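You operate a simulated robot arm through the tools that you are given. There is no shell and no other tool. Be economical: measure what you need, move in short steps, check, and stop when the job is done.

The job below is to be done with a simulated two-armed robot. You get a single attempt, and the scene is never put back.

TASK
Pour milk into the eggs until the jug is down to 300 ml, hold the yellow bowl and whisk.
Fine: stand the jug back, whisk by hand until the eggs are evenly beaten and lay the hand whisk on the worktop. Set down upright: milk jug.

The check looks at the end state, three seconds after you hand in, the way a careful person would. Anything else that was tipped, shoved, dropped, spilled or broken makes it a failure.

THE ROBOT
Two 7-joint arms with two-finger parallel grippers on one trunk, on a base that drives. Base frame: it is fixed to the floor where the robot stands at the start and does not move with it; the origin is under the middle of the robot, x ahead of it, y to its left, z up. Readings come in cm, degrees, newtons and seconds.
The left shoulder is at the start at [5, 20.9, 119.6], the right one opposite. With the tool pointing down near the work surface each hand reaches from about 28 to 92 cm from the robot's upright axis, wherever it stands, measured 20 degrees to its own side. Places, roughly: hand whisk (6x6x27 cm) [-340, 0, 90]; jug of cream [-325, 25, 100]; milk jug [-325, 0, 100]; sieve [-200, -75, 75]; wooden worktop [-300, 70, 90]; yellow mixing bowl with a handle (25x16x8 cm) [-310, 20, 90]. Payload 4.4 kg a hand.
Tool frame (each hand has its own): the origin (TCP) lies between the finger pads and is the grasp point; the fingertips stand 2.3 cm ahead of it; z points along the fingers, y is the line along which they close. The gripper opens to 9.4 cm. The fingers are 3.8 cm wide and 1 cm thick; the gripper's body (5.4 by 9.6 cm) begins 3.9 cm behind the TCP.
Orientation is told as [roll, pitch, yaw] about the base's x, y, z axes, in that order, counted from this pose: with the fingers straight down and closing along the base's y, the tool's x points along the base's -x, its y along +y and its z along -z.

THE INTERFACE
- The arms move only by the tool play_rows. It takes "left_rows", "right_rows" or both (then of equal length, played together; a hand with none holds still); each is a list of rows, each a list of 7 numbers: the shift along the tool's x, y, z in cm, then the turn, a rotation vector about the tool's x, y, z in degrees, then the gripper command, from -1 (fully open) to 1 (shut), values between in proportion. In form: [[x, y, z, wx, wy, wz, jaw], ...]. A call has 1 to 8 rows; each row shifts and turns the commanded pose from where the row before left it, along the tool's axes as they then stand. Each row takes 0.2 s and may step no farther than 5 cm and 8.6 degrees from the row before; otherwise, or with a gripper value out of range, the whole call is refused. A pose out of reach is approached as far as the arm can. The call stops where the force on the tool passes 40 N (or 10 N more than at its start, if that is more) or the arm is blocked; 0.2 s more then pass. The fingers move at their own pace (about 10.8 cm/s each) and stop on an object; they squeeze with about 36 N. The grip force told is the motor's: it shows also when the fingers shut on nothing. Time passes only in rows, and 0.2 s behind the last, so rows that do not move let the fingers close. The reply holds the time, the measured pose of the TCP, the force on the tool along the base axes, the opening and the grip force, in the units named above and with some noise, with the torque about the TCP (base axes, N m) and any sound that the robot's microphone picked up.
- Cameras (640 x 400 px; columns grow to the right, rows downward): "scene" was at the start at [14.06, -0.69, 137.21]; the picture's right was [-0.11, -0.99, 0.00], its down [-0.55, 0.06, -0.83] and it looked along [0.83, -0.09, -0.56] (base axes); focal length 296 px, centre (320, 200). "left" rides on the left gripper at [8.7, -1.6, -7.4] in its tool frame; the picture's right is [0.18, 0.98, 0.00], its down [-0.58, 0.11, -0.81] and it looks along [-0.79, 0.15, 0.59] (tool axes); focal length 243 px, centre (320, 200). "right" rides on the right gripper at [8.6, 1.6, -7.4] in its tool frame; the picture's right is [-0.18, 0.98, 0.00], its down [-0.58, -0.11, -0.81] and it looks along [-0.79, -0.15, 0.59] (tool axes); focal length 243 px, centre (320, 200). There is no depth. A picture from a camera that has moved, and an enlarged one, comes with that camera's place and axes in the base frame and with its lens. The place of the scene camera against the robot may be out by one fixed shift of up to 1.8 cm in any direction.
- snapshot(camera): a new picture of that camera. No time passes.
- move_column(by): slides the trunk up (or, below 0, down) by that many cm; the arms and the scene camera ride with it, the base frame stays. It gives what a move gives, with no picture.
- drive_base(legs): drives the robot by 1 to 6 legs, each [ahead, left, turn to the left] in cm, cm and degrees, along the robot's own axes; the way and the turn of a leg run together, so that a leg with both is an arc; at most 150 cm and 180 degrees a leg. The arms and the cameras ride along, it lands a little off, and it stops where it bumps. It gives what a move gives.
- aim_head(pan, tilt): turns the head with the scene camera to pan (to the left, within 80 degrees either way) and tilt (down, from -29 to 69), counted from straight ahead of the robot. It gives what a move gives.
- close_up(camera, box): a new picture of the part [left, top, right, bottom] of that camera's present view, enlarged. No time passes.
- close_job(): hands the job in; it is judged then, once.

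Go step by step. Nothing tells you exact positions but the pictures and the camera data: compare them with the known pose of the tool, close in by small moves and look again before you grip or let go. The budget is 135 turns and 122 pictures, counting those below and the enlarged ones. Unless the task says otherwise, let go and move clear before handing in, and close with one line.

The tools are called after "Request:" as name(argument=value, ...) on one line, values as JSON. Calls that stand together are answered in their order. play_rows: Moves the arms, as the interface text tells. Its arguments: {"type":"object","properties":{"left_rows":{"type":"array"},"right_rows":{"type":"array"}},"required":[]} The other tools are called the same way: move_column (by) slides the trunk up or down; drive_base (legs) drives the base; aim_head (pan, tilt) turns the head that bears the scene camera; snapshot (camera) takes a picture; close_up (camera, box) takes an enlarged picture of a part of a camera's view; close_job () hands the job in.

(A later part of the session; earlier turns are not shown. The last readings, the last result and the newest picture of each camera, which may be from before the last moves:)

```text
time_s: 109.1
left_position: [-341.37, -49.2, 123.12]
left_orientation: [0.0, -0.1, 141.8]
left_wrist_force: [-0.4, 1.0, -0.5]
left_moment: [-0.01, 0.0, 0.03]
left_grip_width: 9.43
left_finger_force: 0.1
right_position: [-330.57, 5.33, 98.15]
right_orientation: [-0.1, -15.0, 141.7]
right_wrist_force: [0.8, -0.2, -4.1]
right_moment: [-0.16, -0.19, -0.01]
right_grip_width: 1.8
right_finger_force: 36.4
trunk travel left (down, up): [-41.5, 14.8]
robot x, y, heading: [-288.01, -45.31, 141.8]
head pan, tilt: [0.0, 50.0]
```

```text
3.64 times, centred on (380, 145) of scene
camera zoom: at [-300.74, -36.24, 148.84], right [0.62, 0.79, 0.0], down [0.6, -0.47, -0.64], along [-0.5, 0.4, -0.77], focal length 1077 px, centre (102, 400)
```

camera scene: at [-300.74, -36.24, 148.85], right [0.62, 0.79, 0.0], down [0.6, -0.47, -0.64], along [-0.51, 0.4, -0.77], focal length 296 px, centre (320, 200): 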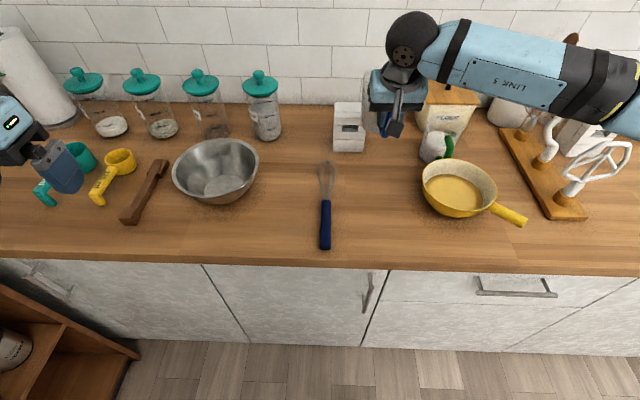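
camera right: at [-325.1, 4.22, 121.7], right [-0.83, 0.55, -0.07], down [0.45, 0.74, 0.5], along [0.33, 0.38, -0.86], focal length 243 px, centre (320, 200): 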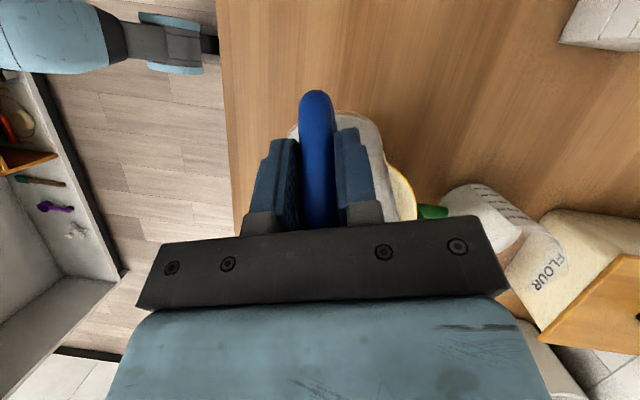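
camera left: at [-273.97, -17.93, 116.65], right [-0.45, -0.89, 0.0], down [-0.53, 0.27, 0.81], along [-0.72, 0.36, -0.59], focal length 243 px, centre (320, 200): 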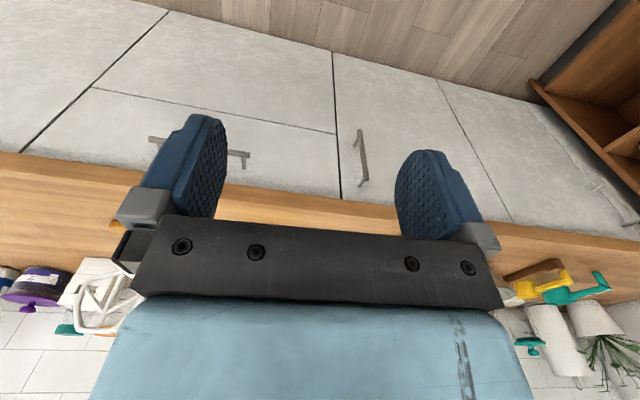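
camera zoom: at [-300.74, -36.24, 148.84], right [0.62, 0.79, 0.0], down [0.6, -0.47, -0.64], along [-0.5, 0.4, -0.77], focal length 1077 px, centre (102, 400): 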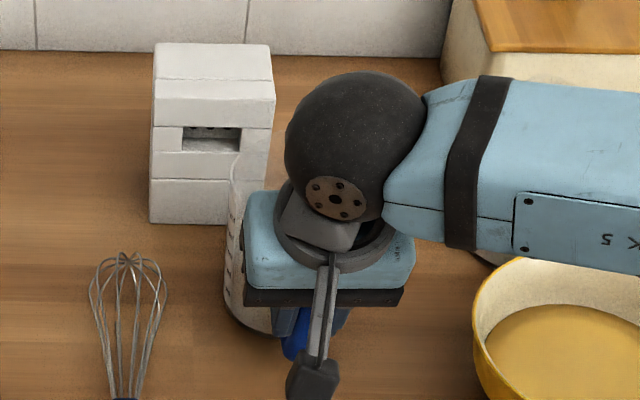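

Still hanging freely, just above the worktop. I creep down until the load transfers.

Request:
play_rows(right_rows=[[0.04, 0, 0.15, 0, 0, 0, 1], [0.04, 0, 0.15, 0, 0, 0, 1]])

Request:
play_rows(right_rows=[[0.03, 0, 0.1, 0, 0, 0, 1], [0.03, 0, 0.1, 0, 0, 0, 1]])

```text
time_s: 109.7
left_position: [-341.34, -49.26, 123.1]
left_orientation: [0.0, 0.0, 141.9]
left_wrist_force: [0.3, 0.9, -1.4]
left_moment: [0.01, -0.04, 0.0]
left_grip_width: 9.39
left_finger_force: 0.1
right_position: [-330.71, 5.31, 98.19]
right_orientation: [-0.1, -15.1, 141.8]
right_wrist_force: [0.4, -0.8, 4.1]
right_moment: [0.32, 0.56, 0.03]
right_grip_width: 1.78
right_finger_force: 36.3
trunk travel left (down, up): [-41.5, 14.8]
robot x, y, heading: [-288.11, -45.26, 142.1]
head pan, tilt: [0.0, 50.0]
```

```text
time_s: 110.3
left_position: [-341.23, -49.29, 123.15]
left_orientation: [0.0, 0.0, 142.0]
left_wrist_force: [0.0, -0.1, -0.6]
left_moment: [-0.02, 0.0, 0.02]
left_grip_width: 9.38
left_finger_force: 0.1
right_position: [-330.5, 5.34, 97.93]
right_orientation: [-0.1, -15.3, 141.8]
right_wrist_force: [-1.4, 1.7, 11.7]
right_moment: [0.4, 1.03, 0.0]
right_grip_width: 1.79
right_finger_force: 35.9
trunk travel left (down, up): [-41.5, 14.8]
robot x, y, heading: [-288.11, -45.47, 142.0]
head pan, tilt: [0.0, 50.0]
```

It rests on the worktop. I ease off slightly, open, and rise straight up.

Request:
play_rows(right_rows=[[-0.05, 0, -0.2, 0, 0, 0, 1], [0, 0, 0, 0, 0, 0, 0.4], [0, 0, 0, 0, 0, 0, -0.4], [0, 0, 0, 0, 0, 0, -1], [0, 0, 0, 0, 0, 0, -1]])

Request:
play_rows(right_rows=[[-0.26, 0, -0.97, 0, 0, 0, -1], [-0.8, 0, -3, 0, 0, 0, -1], [-0.9, 0, -3.4, 0, 0, 0, -1], [-0.9, 0, -3.4, 0, 0, 0, -1], [-0.9, 0, -3.4, 0, 0, 0, -1], [-0.9, 0, -3.4, 0, 0, 0, -1], [0, -4, -2, 0, 0, 0, -1], [0, -4, 0, 0, 0, 0, -1]])

Request:
close_up(camera="scene", box=[270, 80, 560, 260])

```text
time_s: 111.5
left_position: [-341.23, -49.24, 123.17]
left_orientation: [0.0, -0.1, 141.9]
left_wrist_force: [-0.8, 1.0, -0.7]
left_moment: [-0.01, 0.01, 0.02]
left_grip_width: 9.41
left_finger_force: 0.1
right_position: [-330.65, 5.38, 98.0]
right_orientation: [-0.1, -15.0, 141.7]
right_wrist_force: [0.2, 0.0, 0.0]
right_moment: [0.0, 0.01, 0.03]
right_grip_width: 9.37
right_finger_force: 0.1
trunk travel left (down, up): [-41.5, 14.8]
robot x, y, heading: [-287.76, -45.26, 142.1]
head pan, tilt: [0.0, 50.0]
```

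```text
time_s: 113.3
left_position: [-341.35, -49.15, 123.1]
left_orientation: [0.0, 0.0, 141.8]
left_wrist_force: [0.2, -0.2, 0.5]
left_moment: [0.01, 0.04, -0.01]
left_grip_width: 9.4
left_finger_force: 0.1
right_position: [-325.38, 11.05, 118.02]
right_orientation: [-0.1, -15.1, 141.8]
right_wrist_force: [-0.9, 0.5, 0.6]
right_moment: [-0.02, 0.03, -0.02]
right_grip_width: 9.4
right_finger_force: 0.0
trunk travel left (down, up): [-41.5, 14.8]
robot x, y, heading: [-287.76, -45.35, 141.8]
head pan, tilt: [0.0, 50.0]
```

```text
2.21 times, centred on (415, 170) of scene
camera zoom: at [-300.58, -36.17, 148.85], right [0.62, 0.79, 0.0], down [0.6, -0.47, -0.64], along [-0.51, 0.4, -0.77], focal length 654 px, centre (110, 266)
```

zoom: 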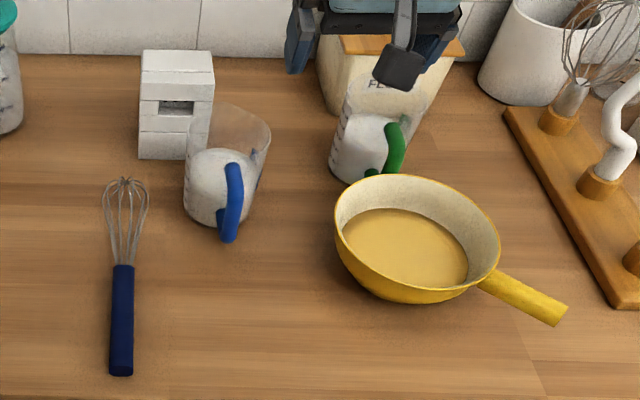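

The jug stands back in its place, and bowl and cream jug are undisturbed. I pull the right hand back and straighten it, then shift the base right so the whisk is in front of the left hand and the bowl handle in front of the right.

Request:
play_rows(right_rows=[[4, 0, -2, 0, 5, 0, -1], [4, 0, -2, 0, 5, 0, -1], [4, 0, -1, 0, 5, 0, -1], [4, 0, 0, 0, 0, 0, -1], [4, 0, 0, 0, 0, 0, -1]])

Request:
drive_base(legs=[[0, -24, 0]])

Request:
snapshot(camera="scene")

Request:
snapshot(camera="right")

Request:
snapshot(camera="left")

```text
time_s: 114.5
left_position: [-341.34, -49.23, 123.06]
left_orientation: [0.0, -0.1, 142.0]
left_wrist_force: [0.1, 0.4, -0.6]
left_moment: [-0.01, 0.0, -0.02]
left_grip_width: 9.41
left_finger_force: 0.2
right_position: [-308.87, -1.69, 120.95]
right_orientation: [-0.3, 0.0, 141.7]
right_wrist_force: [0.5, -0.2, 0.1]
right_moment: [0.02, 0.03, 0.02]
right_grip_width: 9.41
right_finger_force: 0.1
trunk travel left (down, up): [-41.5, 14.8]
robot x, y, heading: [-287.77, -45.38, 141.6]
head pan, tilt: [0.0, 50.0]
```

```text
time_s: 117.2
left_position: [-326.76, -30.71, 123.15]
left_orientation: [0.0, 0.0, 142.0]
left_wrist_force: [0.1, 0.0, 0.6]
left_moment: [-0.01, -0.02, -0.02]
left_grip_width: 9.43
left_finger_force: 0.0
right_position: [-294.4, 17.16, 120.94]
right_orientation: [-0.1, 0.1, 141.9]
right_wrist_force: [1.1, -0.2, 0.5]
right_moment: [-0.02, -0.01, 0.0]
right_grip_width: 9.37
right_finger_force: 0.1
trunk travel left (down, up): [-41.5, 14.8]
robot x, y, heading: [-273.39, -26.87, 141.9]
head pan, tilt: [0.0, 50.0]
```

```text
65 pictures are left
camera scene: at [-286.05, -17.62, 148.85], right [0.62, 0.79, 0.0], down [0.6, -0.47, -0.64], along [-0.51, 0.4, -0.77], focal length 296 px, centre (320, 200)
```

scene: 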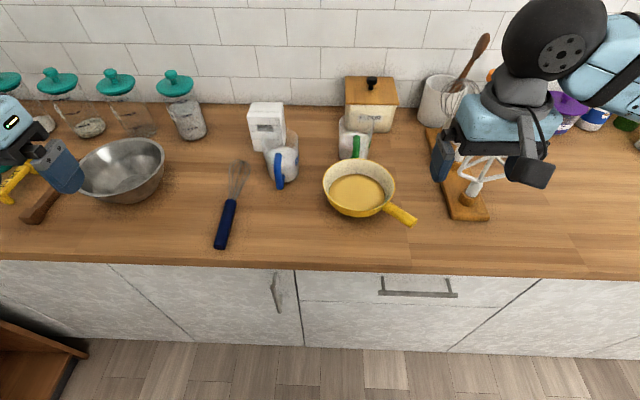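

```text
64 pictures are left
camera right: at [-288.61, 10.47, 128.26], right [-0.75, -0.66, 0.0], down [-0.39, 0.44, 0.81], along [-0.53, 0.61, -0.59], focal length 243 px, centre (320, 200)
```

right: 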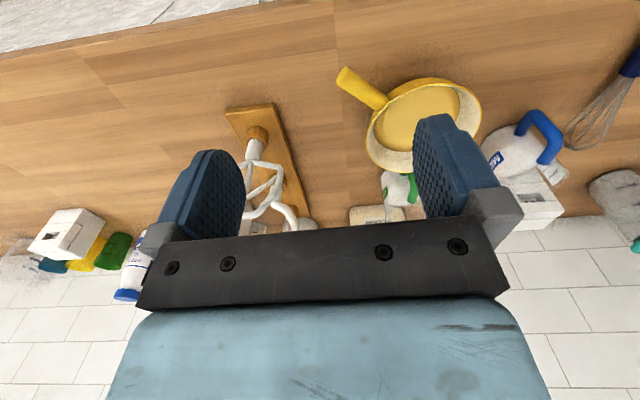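

```text
63 pictures are left
camera left: at [-318.93, -34.92, 130.57], right [-0.46, -0.89, 0.0], down [-0.52, 0.27, 0.81], along [-0.72, 0.37, -0.59], focal length 243 px, centre (320, 200)
```

left: 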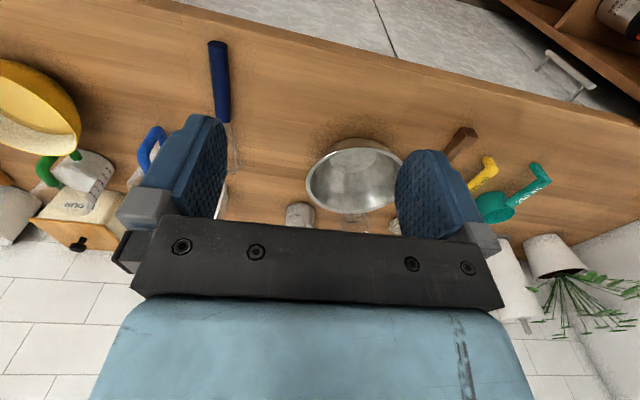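

From the wrist view the bowl's handle runs from about (-310, 20) to its tip near (-302, 21). I turn the right hand across it and come down above it.

Request:
play_rows(right_rows=[[0, 0, 0, 0, 0, -8.4, -1], [0, 0, 0, 0, 0, -8.4, -1], [0, 0, 0, 0, 0, -8.4, -1], [0, 0, 0, 0, 0, -8.4, -1], [0, 0, 0, 0, 0, -8.4, -1], [0, 0, 0, 0, 0, -8.4, -1]])

Request:
play_rows(right_rows=[[-2.1, -1.4, 3, 0, 0, 0, -1], [-2.1, -1.4, 3, 0, 0, 0, -1], [-2.1, -1.4, 3, 0, 0, 0, -1], [-2.1, -1.4, 3, 0, 0, 0, -1]])

Request:
snapshot(camera="right")

```text
time_s: 118.6
left_position: [-326.54, -30.74, 123.14]
left_orientation: [-0.1, 0.1, 142.0]
left_wrist_force: [0.6, 0.5, 0.8]
left_moment: [0.01, 0.0, -0.01]
left_grip_width: 9.41
left_finger_force: 0.1
right_position: [-294.47, 17.11, 121.01]
right_orientation: [-0.1, 0.0, -167.4]
right_wrist_force: [0.1, -0.3, 0.1]
right_moment: [-0.01, 0.02, 0.0]
right_grip_width: 9.38
right_finger_force: 0.1
trunk travel left (down, up): [-41.5, 14.8]
robot x, y, heading: [-273.01, -26.26, 141.9]
head pan, tilt: [0.0, 50.0]
```

```text
time_s: 119.6
left_position: [-326.71, -30.56, 123.08]
left_orientation: [-0.1, 0.0, 142.1]
left_wrist_force: [0.6, 0.2, -0.1]
left_moment: [-0.01, -0.01, 0.02]
left_grip_width: 9.4
left_finger_force: 0.1
right_position: [-303.92, 21.02, 108.87]
right_orientation: [-0.2, 0.1, -167.7]
right_wrist_force: [-0.4, 1.0, -0.5]
right_moment: [0.05, -0.03, -0.01]
right_grip_width: 9.41
right_finger_force: 0.0
trunk travel left (down, up): [-41.5, 14.8]
robot x, y, heading: [-273.25, -27.15, 141.7]
head pan, tilt: [0.0, 50.0]
```

```text
62 pictures are left
camera right: at [-295.17, 21.26, 116.27], right [0.03, -1.0, 0.0], down [-0.59, -0.02, 0.81], along [-0.81, -0.02, -0.59], focal length 243 px, centre (320, 200)
```

right: 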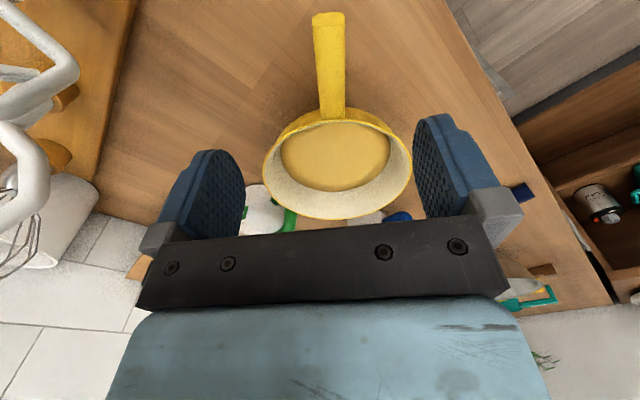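

The handle is nearly under the TCP (0.6 cm to tool +y). I correct and descend with the fingers straddling it.

Request:
play_rows(right_rows=[[-0.3, 0.3, 3.5, 0, 0, 0, -1], [-0.2, 0.3, 3.5, 0, 0, 0, -1], [0, 0, 3, 0, 0, 0, -1]])

Request:
snapshot(camera="right")

Request:
close_up(camera="scene", box=[310, 130, 450, 240])

```text
time_s: 120.4
left_position: [-326.75, -30.62, 123.09]
left_orientation: [0.0, 0.1, 142.0]
left_wrist_force: [-0.1, 0.0, -0.3]
left_moment: [0.01, -0.01, 0.02]
left_grip_width: 9.38
left_finger_force: 0.1
right_position: [-303.92, 20.23, 98.81]
right_orientation: [-0.1, 0.0, -167.7]
right_wrist_force: [0.0, 0.3, 0.5]
right_moment: [-0.01, -0.01, -0.01]
right_grip_width: 9.4
right_finger_force: 0.0
trunk travel left (down, up): [-41.5, 14.8]
robot x, y, heading: [-273.24, -27.06, 142.0]
head pan, tilt: [0.0, 50.0]
```

```text
61 pictures are left
camera right: at [-295.21, 20.37, 106.16], right [0.03, -1.0, 0.0], down [-0.59, -0.02, 0.81], along [-0.81, -0.02, -0.59], focal length 243 px, centre (320, 200)
```

right: 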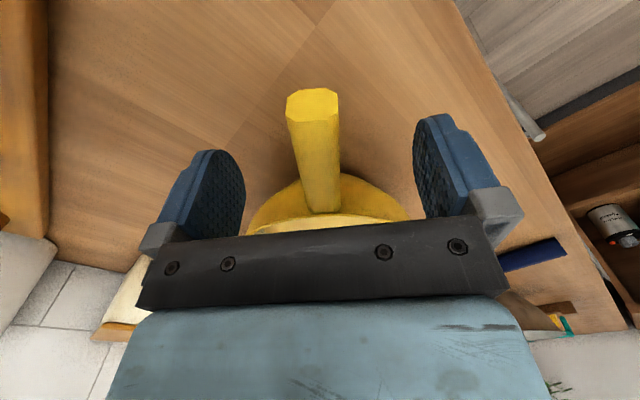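

```text
3.64 times, centred on (380, 185) of scene
camera zoom: at [-286.03, -17.57, 148.85], right [0.62, 0.79, 0.0], down [0.6, -0.47, -0.64], along [-0.51, 0.4, -0.77], focal length 1077 px, centre (102, 254)
```

zoom: 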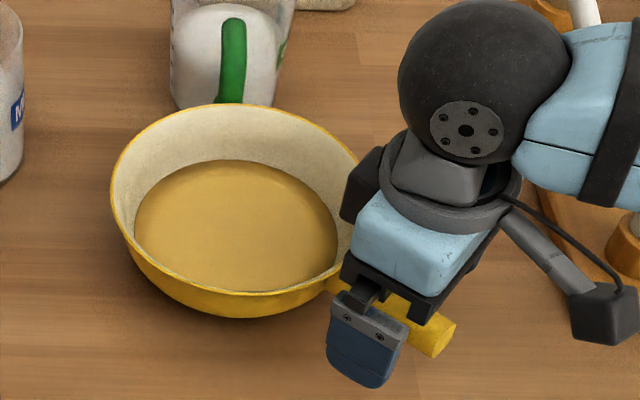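

Handle is centred, its top about 2.5 cm below the TCP. I descend 3.7 cm and close.

Request:
play_rows(right_rows=[[0, 0, 1.9, 0, 0, 0, -1], [0, 0, 1.8, 0, 0, 0, -1], [0, 0, 0, 0, 0, 0, 0], [0, 0, 0, 0, 0, 0, 0.5], [0, 0, 0, 0, 0, 0, 1], [0, 0, 0, 0, 0, 0, 1], [0, 0, 0, 0, 0, 0, 1]])

Request:
close_up(camera="scene", box=[310, 130, 450, 240])

```text
time_s: 122.0
left_position: [-326.62, -30.79, 123.19]
left_orientation: [0.0, 0.1, 142.0]
left_wrist_force: [0.0, -0.4, -0.4]
left_moment: [0.01, -0.02, 0.04]
left_grip_width: 9.41
left_finger_force: 0.1
right_position: [-304.11, 20.14, 95.01]
right_orientation: [0.0, 0.1, -167.7]
right_wrist_force: [-0.6, 1.0, 0.2]
right_moment: [-0.1, 0.2, -0.1]
right_grip_width: 2.18
right_finger_force: 36.0
trunk travel left (down, up): [-41.5, 14.8]
robot x, y, heading: [-272.8, -26.95, 141.8]
head pan, tilt: [0.0, 50.0]
```

```text
3.64 times, centred on (380, 185) of scene
camera zoom: at [-286.05, -17.6, 148.85], right [0.62, 0.79, 0.0], down [0.6, -0.47, -0.64], along [-0.51, 0.4, -0.77], focal length 1077 px, centre (102, 254)
```

zoom: 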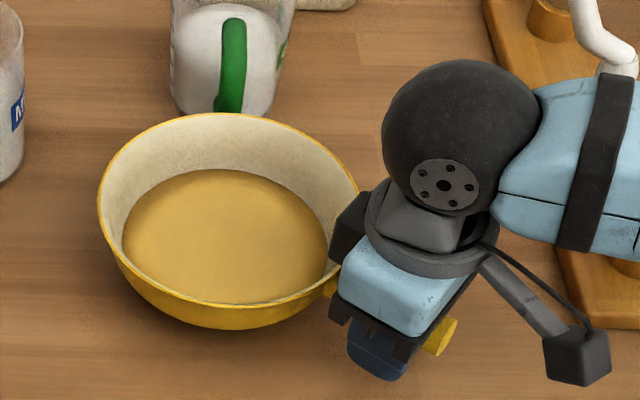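

The bowl handle is held (2.18 cm). Now the whisk: its handle runs from about (-326,-14) to (-336,-4.6). I bring the left hand over it.

Request:
play_rows(left_rows=[[-4, -2.6, 0, 0, 0, 0, -1], [-4, -2.6, 0, 0, 0, 0, -1], [-4, -2.6, 0, 0, 0, 0, -1], [-4, -2.6, 0, 0, 0, 0, -1], [-3, -1.6, 0, 0, 0, 4.6, -1], [0, 0, 4.5, 0, 0, 0, -1], [0, 0, 4.5, 0, 0, 0, -1]])

Request:
play_rows(left_rows=[[0, 0, 0, 0, -8, 0, -1], [0, 0, 0, 0, -8, 0, -1], [0, 0, 0, 0, -8, 0, -1], [0, 0, 0, 0, -8, 0, -1], [0, 0, 0, 0, -8, 0, -1], [0, 0, 0, 0, 0, 0, -1]])

Request:
snapshot(camera="left")

Request:
snapshot(camera="scene")

```text
time_s: 123.6
left_position: [-334.28, -9.63, 114.01]
left_orientation: [0.0, 0.0, 137.4]
left_wrist_force: [0.1, -0.8, 0.5]
left_moment: [0.02, 0.0, 0.01]
left_grip_width: 9.42
left_finger_force: 0.0
right_position: [-304.13, 20.27, 95.12]
right_orientation: [-0.2, 0.1, -167.8]
right_wrist_force: [-0.5, 0.7, 0.1]
right_moment: [-0.06, 0.07, -0.15]
right_grip_width: 2.18
right_finger_force: 36.0
trunk travel left (down, up): [-41.5, 14.8]
robot x, y, heading: [-272.78, -26.91, 142.1]
head pan, tilt: [0.0, 50.0]
```

```text
time_s: 125.0
left_position: [-334.26, -9.48, 114.14]
left_orientation: [-0.1, -40.1, 137.4]
left_wrist_force: [0.7, 0.0, -0.1]
left_moment: [-0.02, -0.01, 0.0]
left_grip_width: 9.41
left_finger_force: 0.1
right_position: [-304.13, 20.08, 95.11]
right_orientation: [-0.1, 0.1, -167.8]
right_wrist_force: [0.2, 0.6, 0.2]
right_moment: [-0.01, 0.02, -0.09]
right_grip_width: 2.16
right_finger_force: 35.6
trunk travel left (down, up): [-41.5, 14.8]
robot x, y, heading: [-273.24, -26.63, 142.0]
head pan, tilt: [0.0, 50.0]
```

```text
58 pictures are left
camera left: at [-324.83, -16.21, 114.29], right [-0.56, -0.82, -0.12], down [-0.02, -0.13, 0.99], along [-0.83, 0.56, 0.06], focal length 243 px, centre (320, 200)
```

left: 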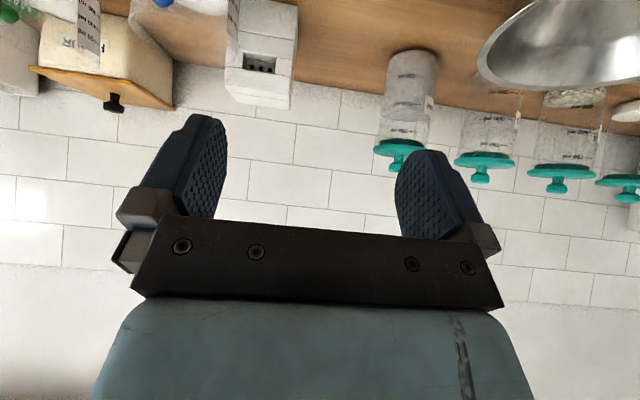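

```text
57 pictures are left
camera scene: at [-286.03, -17.57, 148.85], right [0.62, 0.79, 0.0], down [0.6, -0.47, -0.64], along [-0.51, 0.4, -0.77], focal length 296 px, centre (320, 200)
```

scene: 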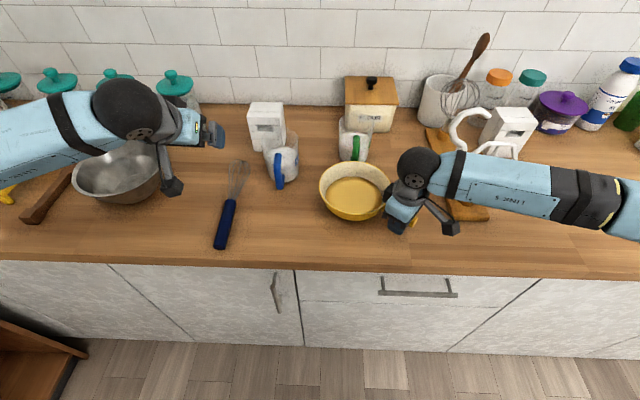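

The tilt hides the whisk from the wrist camera, but the position is known. I descend to about 9 cm above the counter and check in the scene view.

Request:
play_rows(left_rows=[[2.6, -0.6, 3.3, 0, 0, 0, -1], [2.6, -0.6, 3.3, 0, 0, 0, -1], [2.6, -0.6, 3.3, 0, 0, 0, -1], [2.6, -0.6, 3.3, 0, 0, 0, -1], [0, 0, 0, 0, 0, 0, -1]])

Request:
close_up(camera="scene", box=[150, 120, 310, 260])

Request:
snapshot(camera="left")

```text
time_s: 126.2
left_position: [-333.07, -7.27, 97.25]
left_orientation: [0.0, -40.0, 137.4]
left_wrist_force: [0.1, 0.3, -0.4]
left_moment: [0.0, 0.01, -0.01]
left_grip_width: 9.42
left_finger_force: 0.1
right_position: [-304.22, 20.23, 95.14]
right_orientation: [-0.1, 0.0, -167.7]
right_wrist_force: [0.9, -0.2, -0.5]
right_moment: [-0.06, -0.1, 0.01]
right_grip_width: 2.21
right_finger_force: 36.4
trunk travel left (down, up): [-41.5, 14.8]
robot x, y, heading: [-273.18, -26.53, 141.7]
head pan, tilt: [0.0, 50.0]
```

```text
2.86 times, centred on (230, 190) of scene
camera zoom: at [-286.05, -17.6, 148.85], right [0.62, 0.79, 0.0], down [0.6, -0.47, -0.64], along [-0.51, 0.4, -0.77], focal length 846 px, centre (577, 229)
```

zoom: 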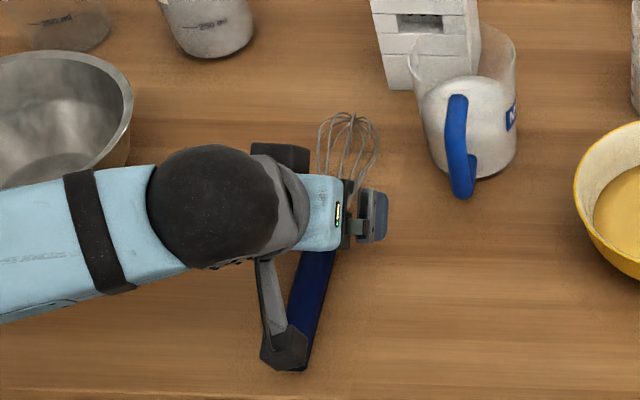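

```text
55 pictures are left
camera left: at [-323.71, -13.93, 97.32], right [-0.56, -0.82, -0.12], down [-0.02, -0.13, 0.99], along [-0.83, 0.56, 0.06], focal length 243 px, centre (320, 200)
```

left: 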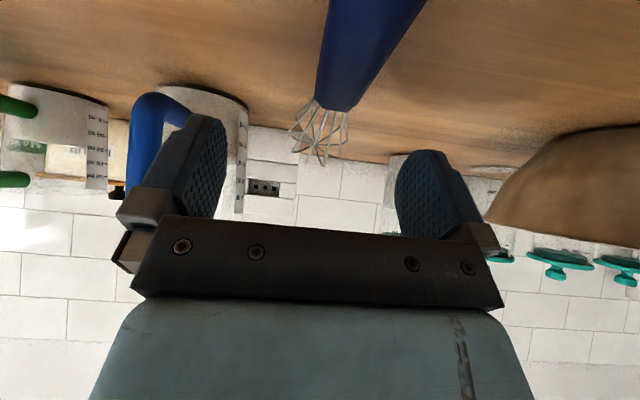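

The whisk handle lies between the fingers, roughly 1 cm to tool +y. I correct and go down around it.

Request:
play_rows(left_rows=[[1.93, 0.9, 2.3, 0, 0, 0, -1], [1.2, 0, 1.4, 0, 0, 0, -1], [0.5, 0, 0.6, 0, 0, 0, -1]])

Request:
snapshot(camera="left")

```text
time_s: 127.0
left_position: [-333.68, -8.04, 92.9]
left_orientation: [0.0, -41.1, 137.5]
left_wrist_force: [14.2, -12.1, 22.0]
left_moment: [-1.16, 0.33, 0.77]
left_grip_width: 9.36
left_finger_force: 0.0
right_position: [-303.92, 20.03, 95.21]
right_orientation: [-0.2, 0.0, -167.6]
right_wrist_force: [0.2, 0.4, -4.7]
right_moment: [0.08, -0.53, 0.0]
right_grip_width: 2.18
right_finger_force: 36.0
trunk travel left (down, up): [-41.5, 14.8]
robot x, y, heading: [-273.0, -26.8, 142.2]
head pan, tilt: [0.0, 50.0]
stopped in row 3 (left hand): the force on the tool passed its limit at 48 N (the readings are from after the stop); the commanded pose is now the measured one
```

```text
54 pictures are left
camera left: at [-324.29, -14.7, 92.93], right [-0.56, -0.82, -0.12], down [-0.01, -0.14, 0.99], along [-0.83, 0.56, 0.08], focal length 243 px, centre (320, 200)
```

left: 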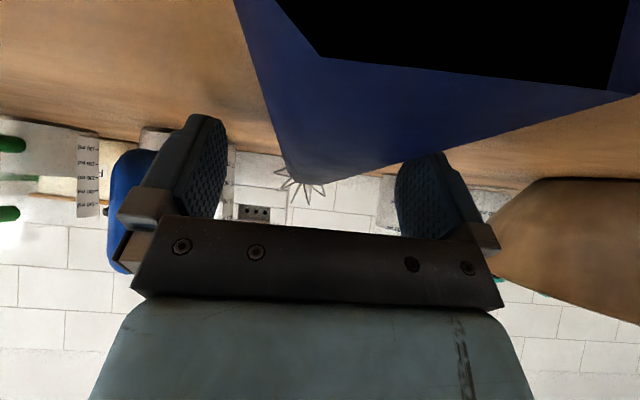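

The camera bracket touched the whisk handle's end, because the tilt was too steep. I back off, reduce the tilt to 15° and look again.

Request:
play_rows(left_rows=[[-1.9, 0, -2.3, 0, 0, 0, -1], [-1.9, 0, -2.3, 0, 0, 0, -1], [-1.9, 0, -2.3, 0, 0, 0, -1], [0, 0, 0, 0, 8.5, 0, -1], [0, 0, 0, 0, 8.5, 0, -1], [0, 0, 0, 0, 8.5, 0, -1], [0, 0, 0, 0, 0, 0, -1]])

Request:
snapshot(camera="left")

Request:
close_up(camera="scene", box=[150, 120, 430, 260])

```text
time_s: 128.6
left_position: [-333.77, -8.04, 101.62]
left_orientation: [-0.1, -15.1, 137.5]
left_wrist_force: [-0.4, 0.6, 0.0]
left_moment: [-0.02, 0.03, 0.01]
left_grip_width: 9.41
left_finger_force: 0.1
right_position: [-304.17, 20.11, 95.1]
right_orientation: [0.0, 0.1, -167.6]
right_wrist_force: [-0.2, 1.3, 1.9]
right_moment: [-0.26, 0.6, -0.2]
right_grip_width: 2.18
right_finger_force: 35.5
trunk travel left (down, up): [-41.5, 14.8]
robot x, y, heading: [-273.0, -26.97, 142.0]
head pan, tilt: [0.0, 50.0]
```

```text
53 pictures are left
camera left: at [-325.19, -14.01, 106.52], right [-0.53, -0.84, -0.05], down [-0.33, 0.16, 0.93], along [-0.78, 0.51, -0.36], focal length 243 px, centre (320, 200)
```

left: 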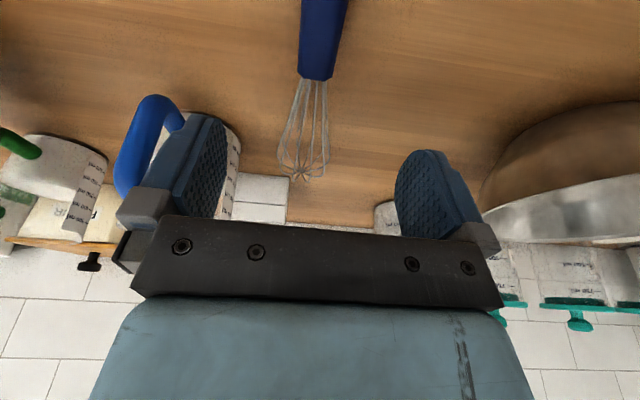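

```text
2.29 times, centred on (290, 190) of scene
camera zoom: at [-286.02, -17.65, 148.86], right [0.62, 0.79, 0.0], down [0.6, -0.47, -0.64], along [-0.51, 0.4, -0.77], focal length 677 px, centre (389, 223)
```

zoom: 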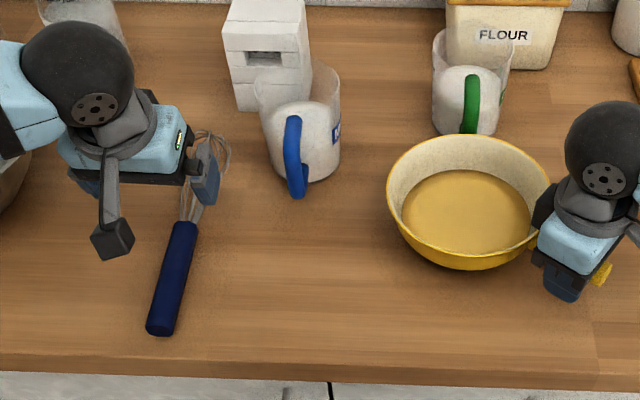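

With 15° tilt the handle is exactly centred between the fingers, its end 4.3 cm ahead. I descend and close.

Request:
play_rows(left_rows=[[0.93, 0, 3.4, 0, 0, 0, -1], [0.93, 0, 3.4, 0, 0, 0, -1], [0.5, 0, 1.95, 0, 0, 0, -1], [0.3, 0, 1.1, 0, 0, 0, -1]])

Request:
snapshot(camera="left")

```text
time_s: 129.5
left_position: [-333.76, -8.02, 92.72]
left_orientation: [-0.2, -16.2, 137.7]
left_wrist_force: [18.4, -16.6, 29.5]
left_moment: [-1.76, 0.14, 1.24]
left_grip_width: 9.41
left_finger_force: 0.0
right_position: [-303.9, 19.94, 95.11]
right_orientation: [-0.2, 0.1, -167.5]
right_wrist_force: [-0.7, -0.1, -4.2]
right_moment: [0.08, -0.53, 0.02]
right_grip_width: 2.18
right_finger_force: 36.0
trunk travel left (down, up): [-41.5, 14.8]
robot x, y, heading: [-273.25, -26.73, 142.0]
head pan, tilt: [0.0, 50.0]
stopped in row 4 (left hand): the force on the tool passed its limit at 48 N (the readings are from after the stop); the commanded pose is now the measured one
```

```text
51 pictures are left
camera left: at [-325.11, -14.02, 97.53], right [-0.53, -0.84, -0.05], down [-0.32, 0.14, 0.94], along [-0.78, 0.52, -0.35], focal length 243 px, centre (320, 200)
```

left: 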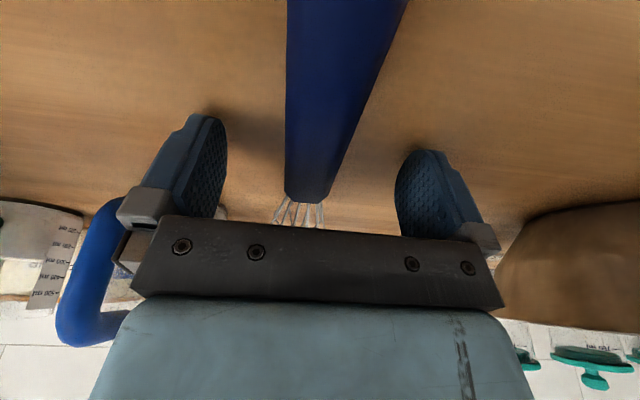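

The fingertip touched the worktop, which must be at z≈90, so I'm at the right depth already. I lift 4 mm and close on the handle.

Request:
play_rows(left_rows=[[-0.1, 0, -0.4, 0, 0, 0, -1], [0, 0, 0, 0, 0, 0, 0], [0, 0, 0, 0, 0, 0, 1], [0, 0, 0, 0, 0, 0, 1], [0, 0, 0, 0, 0, 0, 1]])

Request:
close_up(camera="scene", box=[150, 120, 430, 260])

```text
time_s: 130.7
left_position: [-333.99, -7.84, 92.71]
left_orientation: [-0.2, -15.9, 137.5]
left_wrist_force: [-0.2, 1.2, 2.3]
left_moment: [0.21, 0.23, -0.07]
left_grip_width: 2.34
left_finger_force: 36.4
right_position: [-303.91, 20.03, 94.97]
right_orientation: [-0.1, 0.2, -167.5]
right_wrist_force: [-0.1, 0.2, 11.4]
right_moment: [-0.35, 1.05, 0.07]
right_grip_width: 2.19
right_finger_force: 36.3
trunk travel left (down, up): [-41.5, 14.8]
robot x, y, heading: [-273.13, -26.8, 142.2]
head pan, tilt: [0.0, 50.0]
```

```text
2.29 times, centred on (290, 190) of scene
camera zoom: at [-285.94, -17.77, 148.87], right [0.62, 0.79, 0.0], down [0.6, -0.47, -0.64], along [-0.51, 0.4, -0.77], focal length 677 px, centre (389, 223)
```

zoom: 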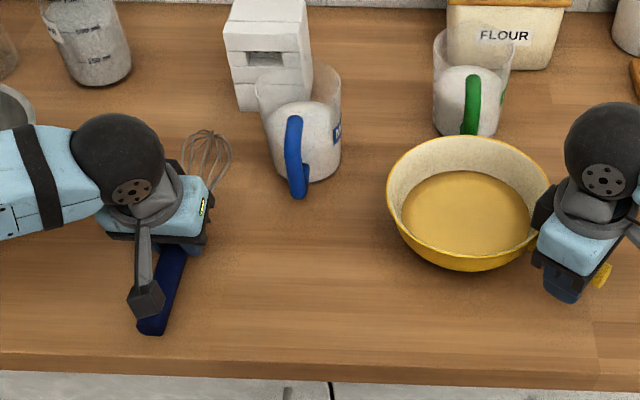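

Whisk gripped (2.34 cm). I lift it straight up, well clear of everything.

Request:
play_rows(left_rows=[[-0.5, 0, -2, 0, 0, 0, 1], [-1.2, 0, -4.4, 0, 0, 0, 1], [-1.2, 0, -4.4, 0, 0, 0, 1], [-1.2, 0, -4.4, 0, 0, 0, 1], [-1.2, 0, -4.4, 0, 0, 0, 1], [-1.2, 0, -4.4, 0, 0, 0, 1], [-1.2, 0, -4.4, 0, 0, 0, 1], [-1.2, 0, -4.4, 0, 0, 0, 1]])

Request:
play_rows(left_rows=[[1, 0, 0, 0, 8.5, 0, 1], [1, 0, 0, 0, 8.5, 0, 1], [1, 0, 0, 0, 8.5, 0, 1], [1, 0, 0, 0, 8.5, 0, 1], [1, 0, 0, 0, 8.5, 0, 1], [1, 0, 0, 0, 8.5, 0, 1], [0, 0, 0, 0, 5, 0, 1], [0, 0, 0, 0, 0, 0, 1]])

Request:
snapshot(camera="scene")

Request:
snapshot(camera="left")

```text
time_s: 132.5
left_position: [-333.56, -8.17, 126.97]
left_orientation: [-0.1, -16.0, 137.5]
left_wrist_force: [0.2, 0.2, -0.9]
left_moment: [0.0, -0.05, -0.03]
left_grip_width: 2.31
left_finger_force: 35.5
right_position: [-303.99, 20.04, 95.07]
right_orientation: [-0.1, 0.3, -167.4]
right_wrist_force: [0.6, 0.7, 14.0]
right_moment: [-0.24, 1.08, -0.07]
right_grip_width: 2.16
right_finger_force: 36.2
trunk travel left (down, up): [-41.5, 14.8]
robot x, y, heading: [-273.56, -27.05, 141.8]
head pan, tilt: [0.0, 50.0]
```

```text
time_s: 134.3
left_position: [-329.44, -12.15, 127.26]
left_orientation: [-0.1, 40.1, 137.3]
left_wrist_force: [-1.0, -0.3, -1.4]
left_moment: [-0.03, 0.03, 0.04]
left_grip_width: 2.3
left_finger_force: 36.5
right_position: [-304.02, 20.07, 95.03]
right_orientation: [0.0, 0.3, -167.7]
right_wrist_force: [1.3, 0.7, 11.3]
right_moment: [-0.22, 0.79, -0.04]
right_grip_width: 2.17
right_finger_force: 35.1
trunk travel left (down, up): [-41.5, 14.8]
robot x, y, heading: [-273.28, -26.83, 141.8]
head pan, tilt: [0.0, 50.0]
```

```text
49 pictures are left
camera scene: at [-285.96, -17.78, 148.87], right [0.62, 0.79, 0.0], down [0.6, -0.47, -0.64], along [-0.51, 0.4, -0.77], focal length 296 px, centre (320, 200)
```

scene: 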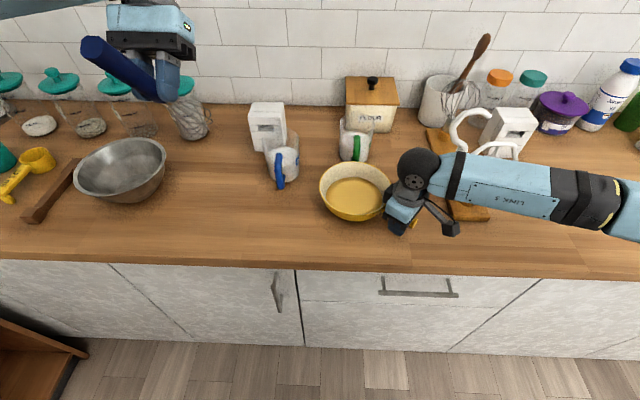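

```text
48 pictures are left
camera left: at [-327.18, -12.42, 138.52], right [-0.56, -0.82, 0.12], down [-0.78, 0.57, 0.24], along [-0.27, 0.04, -0.96], focal length 243 px, centre (320, 200)
```

left: 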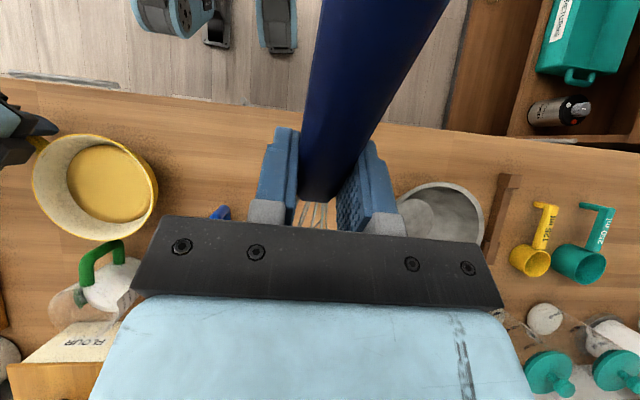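

The whisk now slopes wires-down at ~50°. I yaw it so the handle leans left, away from the right hand, then check.

Request:
play_rows(left_rows=[[0, 0, 0, -5.2, 0, 6.2, 1], [0, 0, 0, -5.2, 0, 6.2, 1], [0, 0, 0, -5.2, 0, 6.2, 1], [0, 0, 0, -5.2, 0, 6.2, 1], [0, 0, 0, -5.2, 0, 6.2, 1], [0, 0, 0, -5.2, 0, 6.2, 1], [0, 0, 0, 0, 0, 0, 1]])

Request:
snapshot(camera="scene")

```text
time_s: 135.9
left_position: [-329.51, -12.15, 127.2]
left_orientation: [0.0, 39.8, 88.7]
left_wrist_force: [0.2, 0.1, -1.7]
left_moment: [0.0, -0.02, 0.01]
left_grip_width: 2.33
left_finger_force: 35.8
right_position: [-304.02, 19.98, 94.99]
right_orientation: [-0.1, 0.2, -167.6]
right_wrist_force: [1.5, -0.1, 9.4]
right_moment: [-0.18, 0.6, 0.01]
right_grip_width: 2.17
right_finger_force: 35.7
trunk travel left (down, up): [-41.5, 14.8]
robot x, y, heading: [-273.33, -26.78, 141.9]
head pan, tilt: [0.0, 50.0]
```

```text
47 pictures are left
camera scene: at [-285.96, -17.76, 148.87], right [0.62, 0.79, 0.0], down [0.6, -0.47, -0.64], along [-0.51, 0.4, -0.77], focal length 296 px, centre (320, 200)
```

scene: 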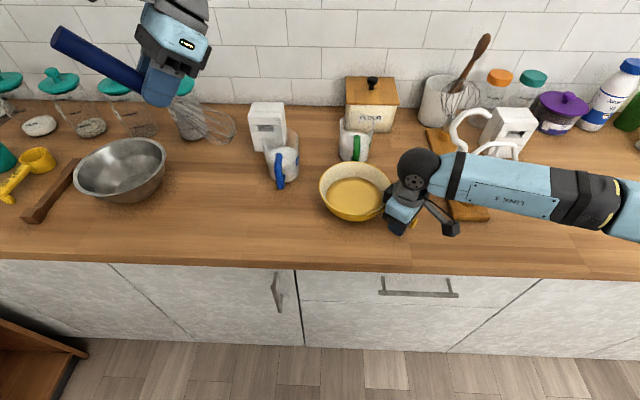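

Reachable and clear. I move the whisk over the bowl at this height, steepen it a little, and check.

Request:
play_rows(left_rows=[[-2.6, -2.25, -2.18, 0, 0, 0, 1], [-2.6, -2.25, -2.18, 0, 0, 0, 1], [-2.6, -2.25, -2.18, 0, 0, 0, 1], [-2.6, -2.25, -2.18, 0, 0, 0, 1], [-2.6, -2.25, -2.18, 0, 0, 0, 1], [-2.6, -2.25, -2.18, 0, 0, 0, 1], [0, 0, 0, 0, 5, 0, 1], [0, 0, 0, 0, 5, 0, 1]])

Request:
snapshot(camera="scene")

Request:
snapshot(camera="right")

```text
time_s: 137.7
left_position: [-314.88, 7.1, 126.76]
left_orientation: [0.0, 49.7, 89.1]
left_wrist_force: [-0.2, 0.5, -1.1]
left_moment: [0.0, 0.01, 0.01]
left_grip_width: 2.33
left_finger_force: 35.4
left hand out of reach, approached as far as the arm can: row 8
right_position: [-303.87, 19.95, 94.97]
right_orientation: [-0.1, 0.3, -167.6]
right_wrist_force: [3.0, -1.1, 8.6]
right_moment: [-0.15, 0.49, 0.18]
right_grip_width: 2.19
right_finger_force: 36.3
trunk travel left (down, up): [-41.5, 14.8]
robot x, y, heading: [-273.16, -26.93, 142.2]
head pan, tilt: [0.0, 50.0]
```

```text
46 pictures are left
camera scene: at [-285.94, -17.7, 148.86], right [0.61, 0.79, 0.0], down [0.6, -0.47, -0.64], along [-0.51, 0.4, -0.77], focal length 296 px, centre (320, 200)
```

scene: 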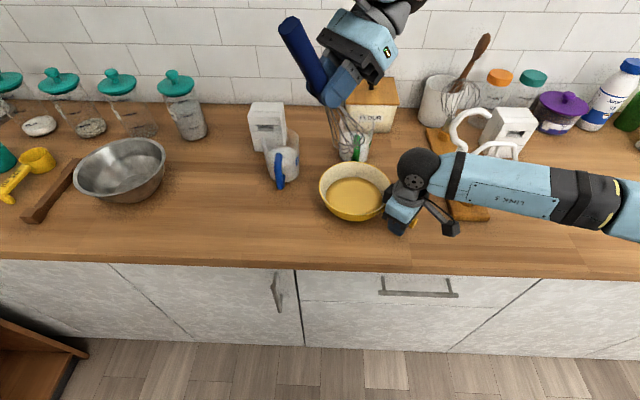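

```text
45 pictures are left
camera right: at [-295.27, 20.27, 102.34], right [0.03, -1.0, 0.0], down [-0.6, -0.02, 0.8], along [-0.8, -0.03, -0.6], focal length 243 px, centre (320, 200)
```

right: 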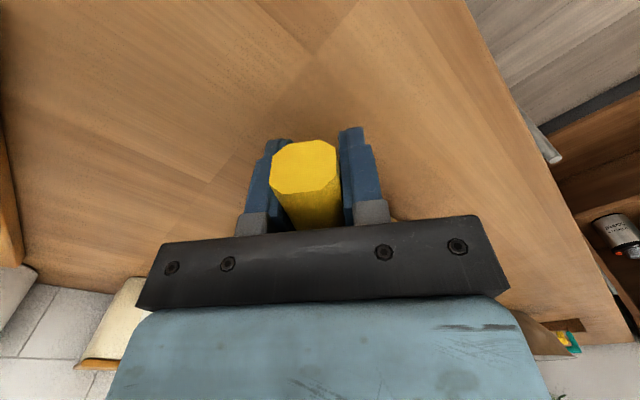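

Request:
close_up(camera="scene", box=[260, 0, 460, 230])

Request:
close_up(camera="scene", box=[310, 80, 410, 180])

```text
1.74 times, centred on (360, 115) of scene
camera zoom: at [-285.94, -17.7, 148.86], right [0.61, 0.79, 0.0], down [0.6, -0.47, -0.64], along [-0.51, 0.4, -0.77], focal length 515 px, centre (250, 348)
```

zoom: 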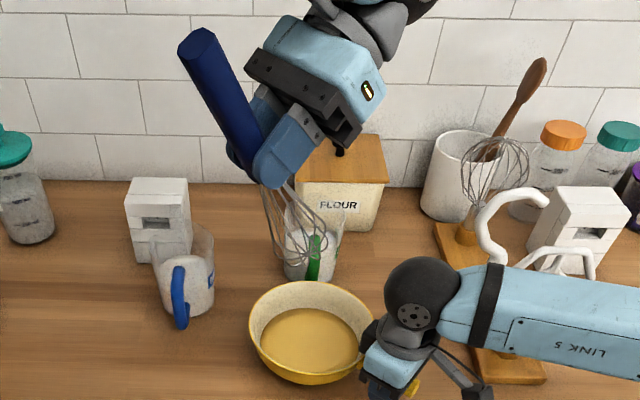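

```text
4.00 times, centred on (360, 130) of scene
camera zoom: at [-285.94, -17.7, 148.86], right [0.61, 0.79, 0.0], down [0.6, -0.47, -0.64], along [-0.51, 0.4, -0.77], focal length 1185 px, centre (160, 480)
```

zoom: 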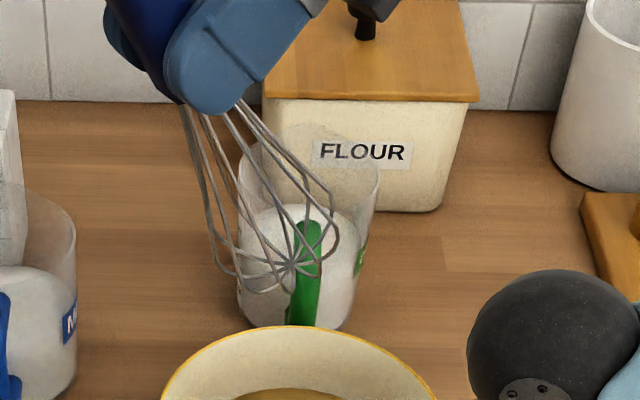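

The whisk tip is at about (-315.4, 14.6, 112), so it must go ~3 cm further along +y and ~20 cm down. I descend most of the way and check clearance to the right hand.

Request:
play_rows(left_rows=[[-1.8, 0.6, -2.14, 0, 0, 0, 1], [-2.3, 0, 1.93, 0, 0, 0, 1], [-2.3, 0, 1.93, 0, 0, 0, 1], [-2.3, 0, 1.93, 0, 0, 0, 1], [-2.3, 0, 1.93, 0, 0, 0, 1], [0, 0, 0, 0, 0, 0, 1]])

Request:
close_up(camera="scene", box=[260, 40, 460, 240])

```text
time_s: 139.1
left_position: [-314.1, 8.3, 113.65]
left_orientation: [-0.1, 49.9, 88.8]
left_wrist_force: [0.4, 0.7, -1.1]
left_moment: [-0.02, 0.01, -0.05]
left_grip_width: 2.31
left_finger_force: 35.8
left hand out of reach, approached as far as the arm can: row 1
right_position: [-303.93, 20.03, 94.96]
right_orientation: [0.0, 0.3, -167.6]
right_wrist_force: [4.1, 0.1, 7.5]
right_moment: [-0.09, 0.3, 0.1]
right_grip_width: 2.18
right_finger_force: 35.9
trunk travel left (down, up): [-41.5, 14.8]
robot x, y, heading: [-273.24, -26.63, 141.9]
head pan, tilt: [0.0, 50.0]
```

```text
2.00 times, centred on (360, 140) of scene
camera zoom: at [-285.95, -17.74, 148.87], right [0.62, 0.79, 0.0], down [0.6, -0.47, -0.64], along [-0.51, 0.4, -0.77], focal length 592 px, centre (240, 320)
```

zoom: 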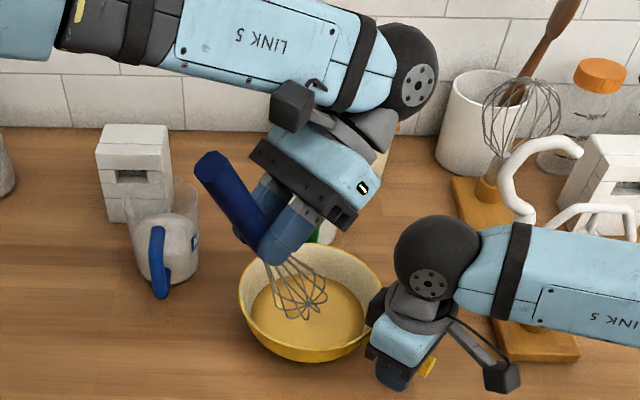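

Clearances are good and the wires are over the egg. I lower the last ~6.5 cm with a small centring shift.

Request:
play_rows(left_rows=[[-1.5, 0.35, 0.75, 0, 0, 0, 1], [-1.5, 0.35, 0.75, 0, 0, 0, 1], [-1.5, 0.35, 0.75, 0, 0, 0, 1], [-1.3, 0.35, 0.6, 0, 0, 0, 1], [0, 0, 0, 0, 0, 0, 1]])

Request:
close_up(camera="scene", box=[300, 100, 420, 240])

```text
time_s: 140.3
left_position: [-315.5, 9.98, 107.63]
left_orientation: [-0.1, 49.9, 88.9]
left_wrist_force: [-0.3, 0.4, -0.6]
left_moment: [-0.01, -0.02, -0.01]
left_grip_width: 2.33
left_finger_force: 36.1
right_position: [-304.02, 20.02, 94.92]
right_orientation: [-0.1, 0.4, -167.7]
right_wrist_force: [4.7, 1.3, 6.6]
right_moment: [-0.07, 0.26, 0.1]
right_grip_width: 2.19
right_finger_force: 35.5
trunk travel left (down, up): [-41.5, 14.8]
robot x, y, heading: [-273.22, -26.6, 142.2]
head pan, tilt: [0.0, 50.0]
```

```text
2.86 times, centred on (360, 170) of scene
camera zoom: at [-285.95, -17.73, 148.86], right [0.62, 0.79, 0.0], down [0.6, -0.47, -0.64], along [-0.51, 0.4, -0.77], focal length 846 px, centre (206, 286)
```

zoom: 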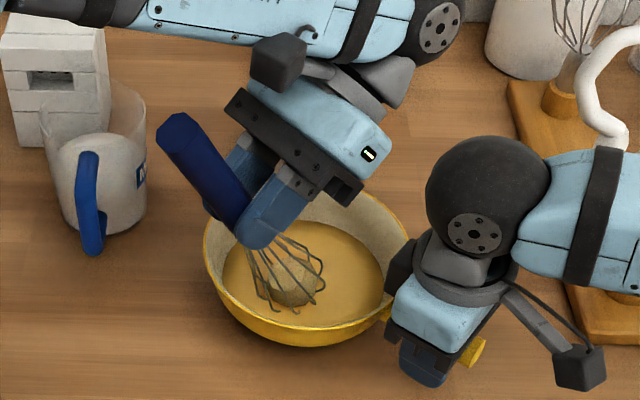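

The wires are just dipping in, a little toward me-left of the middle. I centre them and go ~1 cm deeper.

Request:
play_rows(left_rows=[[-0.8, 0.5, -0.95, 0, 0, 0, 1], [-0.8, 0.5, -0.95, 0, 0, 0, 1], [-0.38, 0, 0.32, 0, 0, 0, 1], [-0.38, 0, 0.32, 0, 0, 0, 1], [0, 0, 0, 0, 0, 0, 1]])

Request:
close_up(camera="scene", box=[300, 100, 420, 240])

```text
time_s: 141.5
left_position: [-316.11, 11.91, 106.59]
left_orientation: [0.1, 50.0, 89.1]
left_wrist_force: [0.5, 0.4, -0.3]
left_moment: [0.03, 0.0, 0.0]
left_grip_width: 2.31
left_finger_force: 36.0
left hand out of reach, approached as far as the arm can: row 2
right_position: [-304.07, 20.03, 94.82]
right_orientation: [-0.2, 0.2, -167.5]
right_wrist_force: [3.7, 0.2, 5.8]
right_moment: [-0.09, 0.22, 0.04]
right_grip_width: 2.18
right_finger_force: 35.9
trunk travel left (down, up): [-41.5, 14.8]
robot x, y, heading: [-273.07, -26.73, 142.0]
head pan, tilt: [0.0, 50.0]
```

```text
2.86 times, centred on (360, 170) of scene
camera zoom: at [-285.96, -17.72, 148.86], right [0.62, 0.79, 0.0], down [0.6, -0.47, -0.64], along [-0.51, 0.4, -0.77], focal length 846 px, centre (206, 286)
```

zoom: 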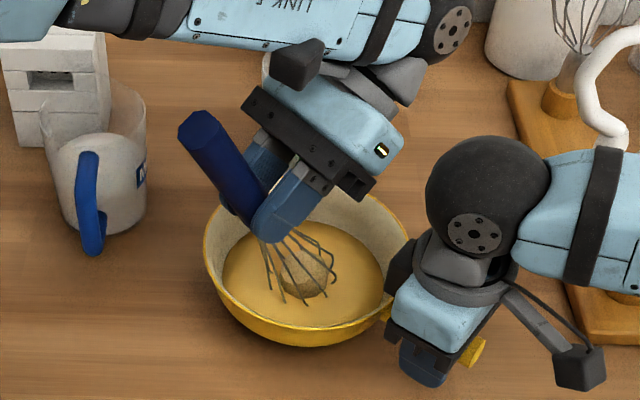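

The whisk is in the mix near the middle, with both hands steady. I relax the tilt slightly for reach and begin whisking in circles.

Request:
play_rows(left_rows=[[-0.5, 0, 0.4, 0, -6, 0, 1], [1.22, 0, 1.18, 0, 0, 0, 1]])

Request:
play_rows(left_rows=[[-0.36, 1.2, -0.35, 0, 0, 0, 1], [-0.86, 0.5, -0.83, 0, 0, 0, 1], [-0.86, -0.5, -0.83, 0, 0, 0, 1], [-0.36, -1.2, -0.35, 0, 0, 0, 1], [0.36, -1.2, 0.35, 0, 0, 0, 1], [0.86, -0.5, 0.83, 0, 0, 0, 1], [0.86, 0.5, 0.83, 0, 0, 0, 1], [0.36, 1.2, 0.35, 0, 0, 0, 1]])

Request:
close_up(camera="scene", box=[300, 100, 420, 240])

```text
time_s: 142.1
left_position: [-315.98, 10.07, 105.89]
left_orientation: [-0.1, 43.9, 88.8]
left_wrist_force: [0.0, 0.5, -0.6]
left_moment: [-0.01, 0.0, -0.02]
left_grip_width: 2.32
left_finger_force: 35.9
right_position: [-304.08, 20.04, 94.96]
right_orientation: [-0.1, 0.4, -167.7]
right_wrist_force: [3.5, 0.1, 4.8]
right_moment: [-0.1, 0.22, 0.05]
right_grip_width: 2.17
right_finger_force: 36.0
trunk travel left (down, up): [-41.5, 14.8]
robot x, y, heading: [-273.32, -26.65, 142.0]
head pan, tilt: [0.0, 50.0]
```

```text
time_s: 143.9
left_position: [-316.13, 10.09, 105.91]
left_orientation: [-0.2, 43.9, 88.7]
left_wrist_force: [-0.9, 0.1, -0.9]
left_moment: [-0.04, -0.02, -0.02]
left_grip_width: 2.31
left_finger_force: 36.6
right_position: [-304.06, 20.01, 94.96]
right_orientation: [-0.2, 0.3, -167.6]
right_wrist_force: [3.1, -0.1, 5.9]
right_moment: [-0.06, 0.18, 0.06]
right_grip_width: 2.18
right_finger_force: 35.9
trunk travel left (down, up): [-41.5, 14.8]
robot x, y, heading: [-272.9, -26.84, 141.9]
head pan, tilt: [0.0, 50.0]
```

```text
2.86 times, centred on (360, 170) of scene
camera zoom: at [-285.99, -17.73, 148.86], right [0.62, 0.79, 0.0], down [0.6, -0.47, -0.64], along [-0.51, 0.4, -0.77], focal length 846 px, centre (206, 286)
```

zoom: 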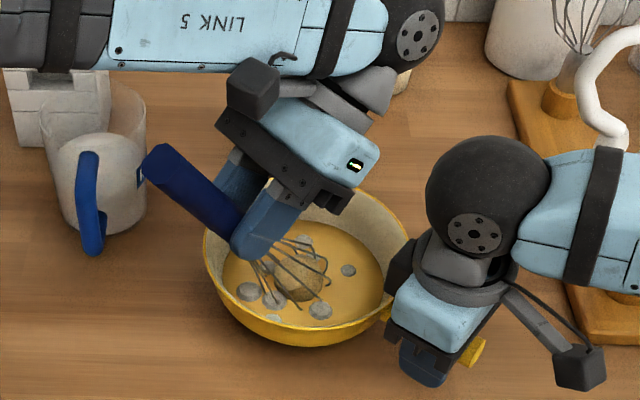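

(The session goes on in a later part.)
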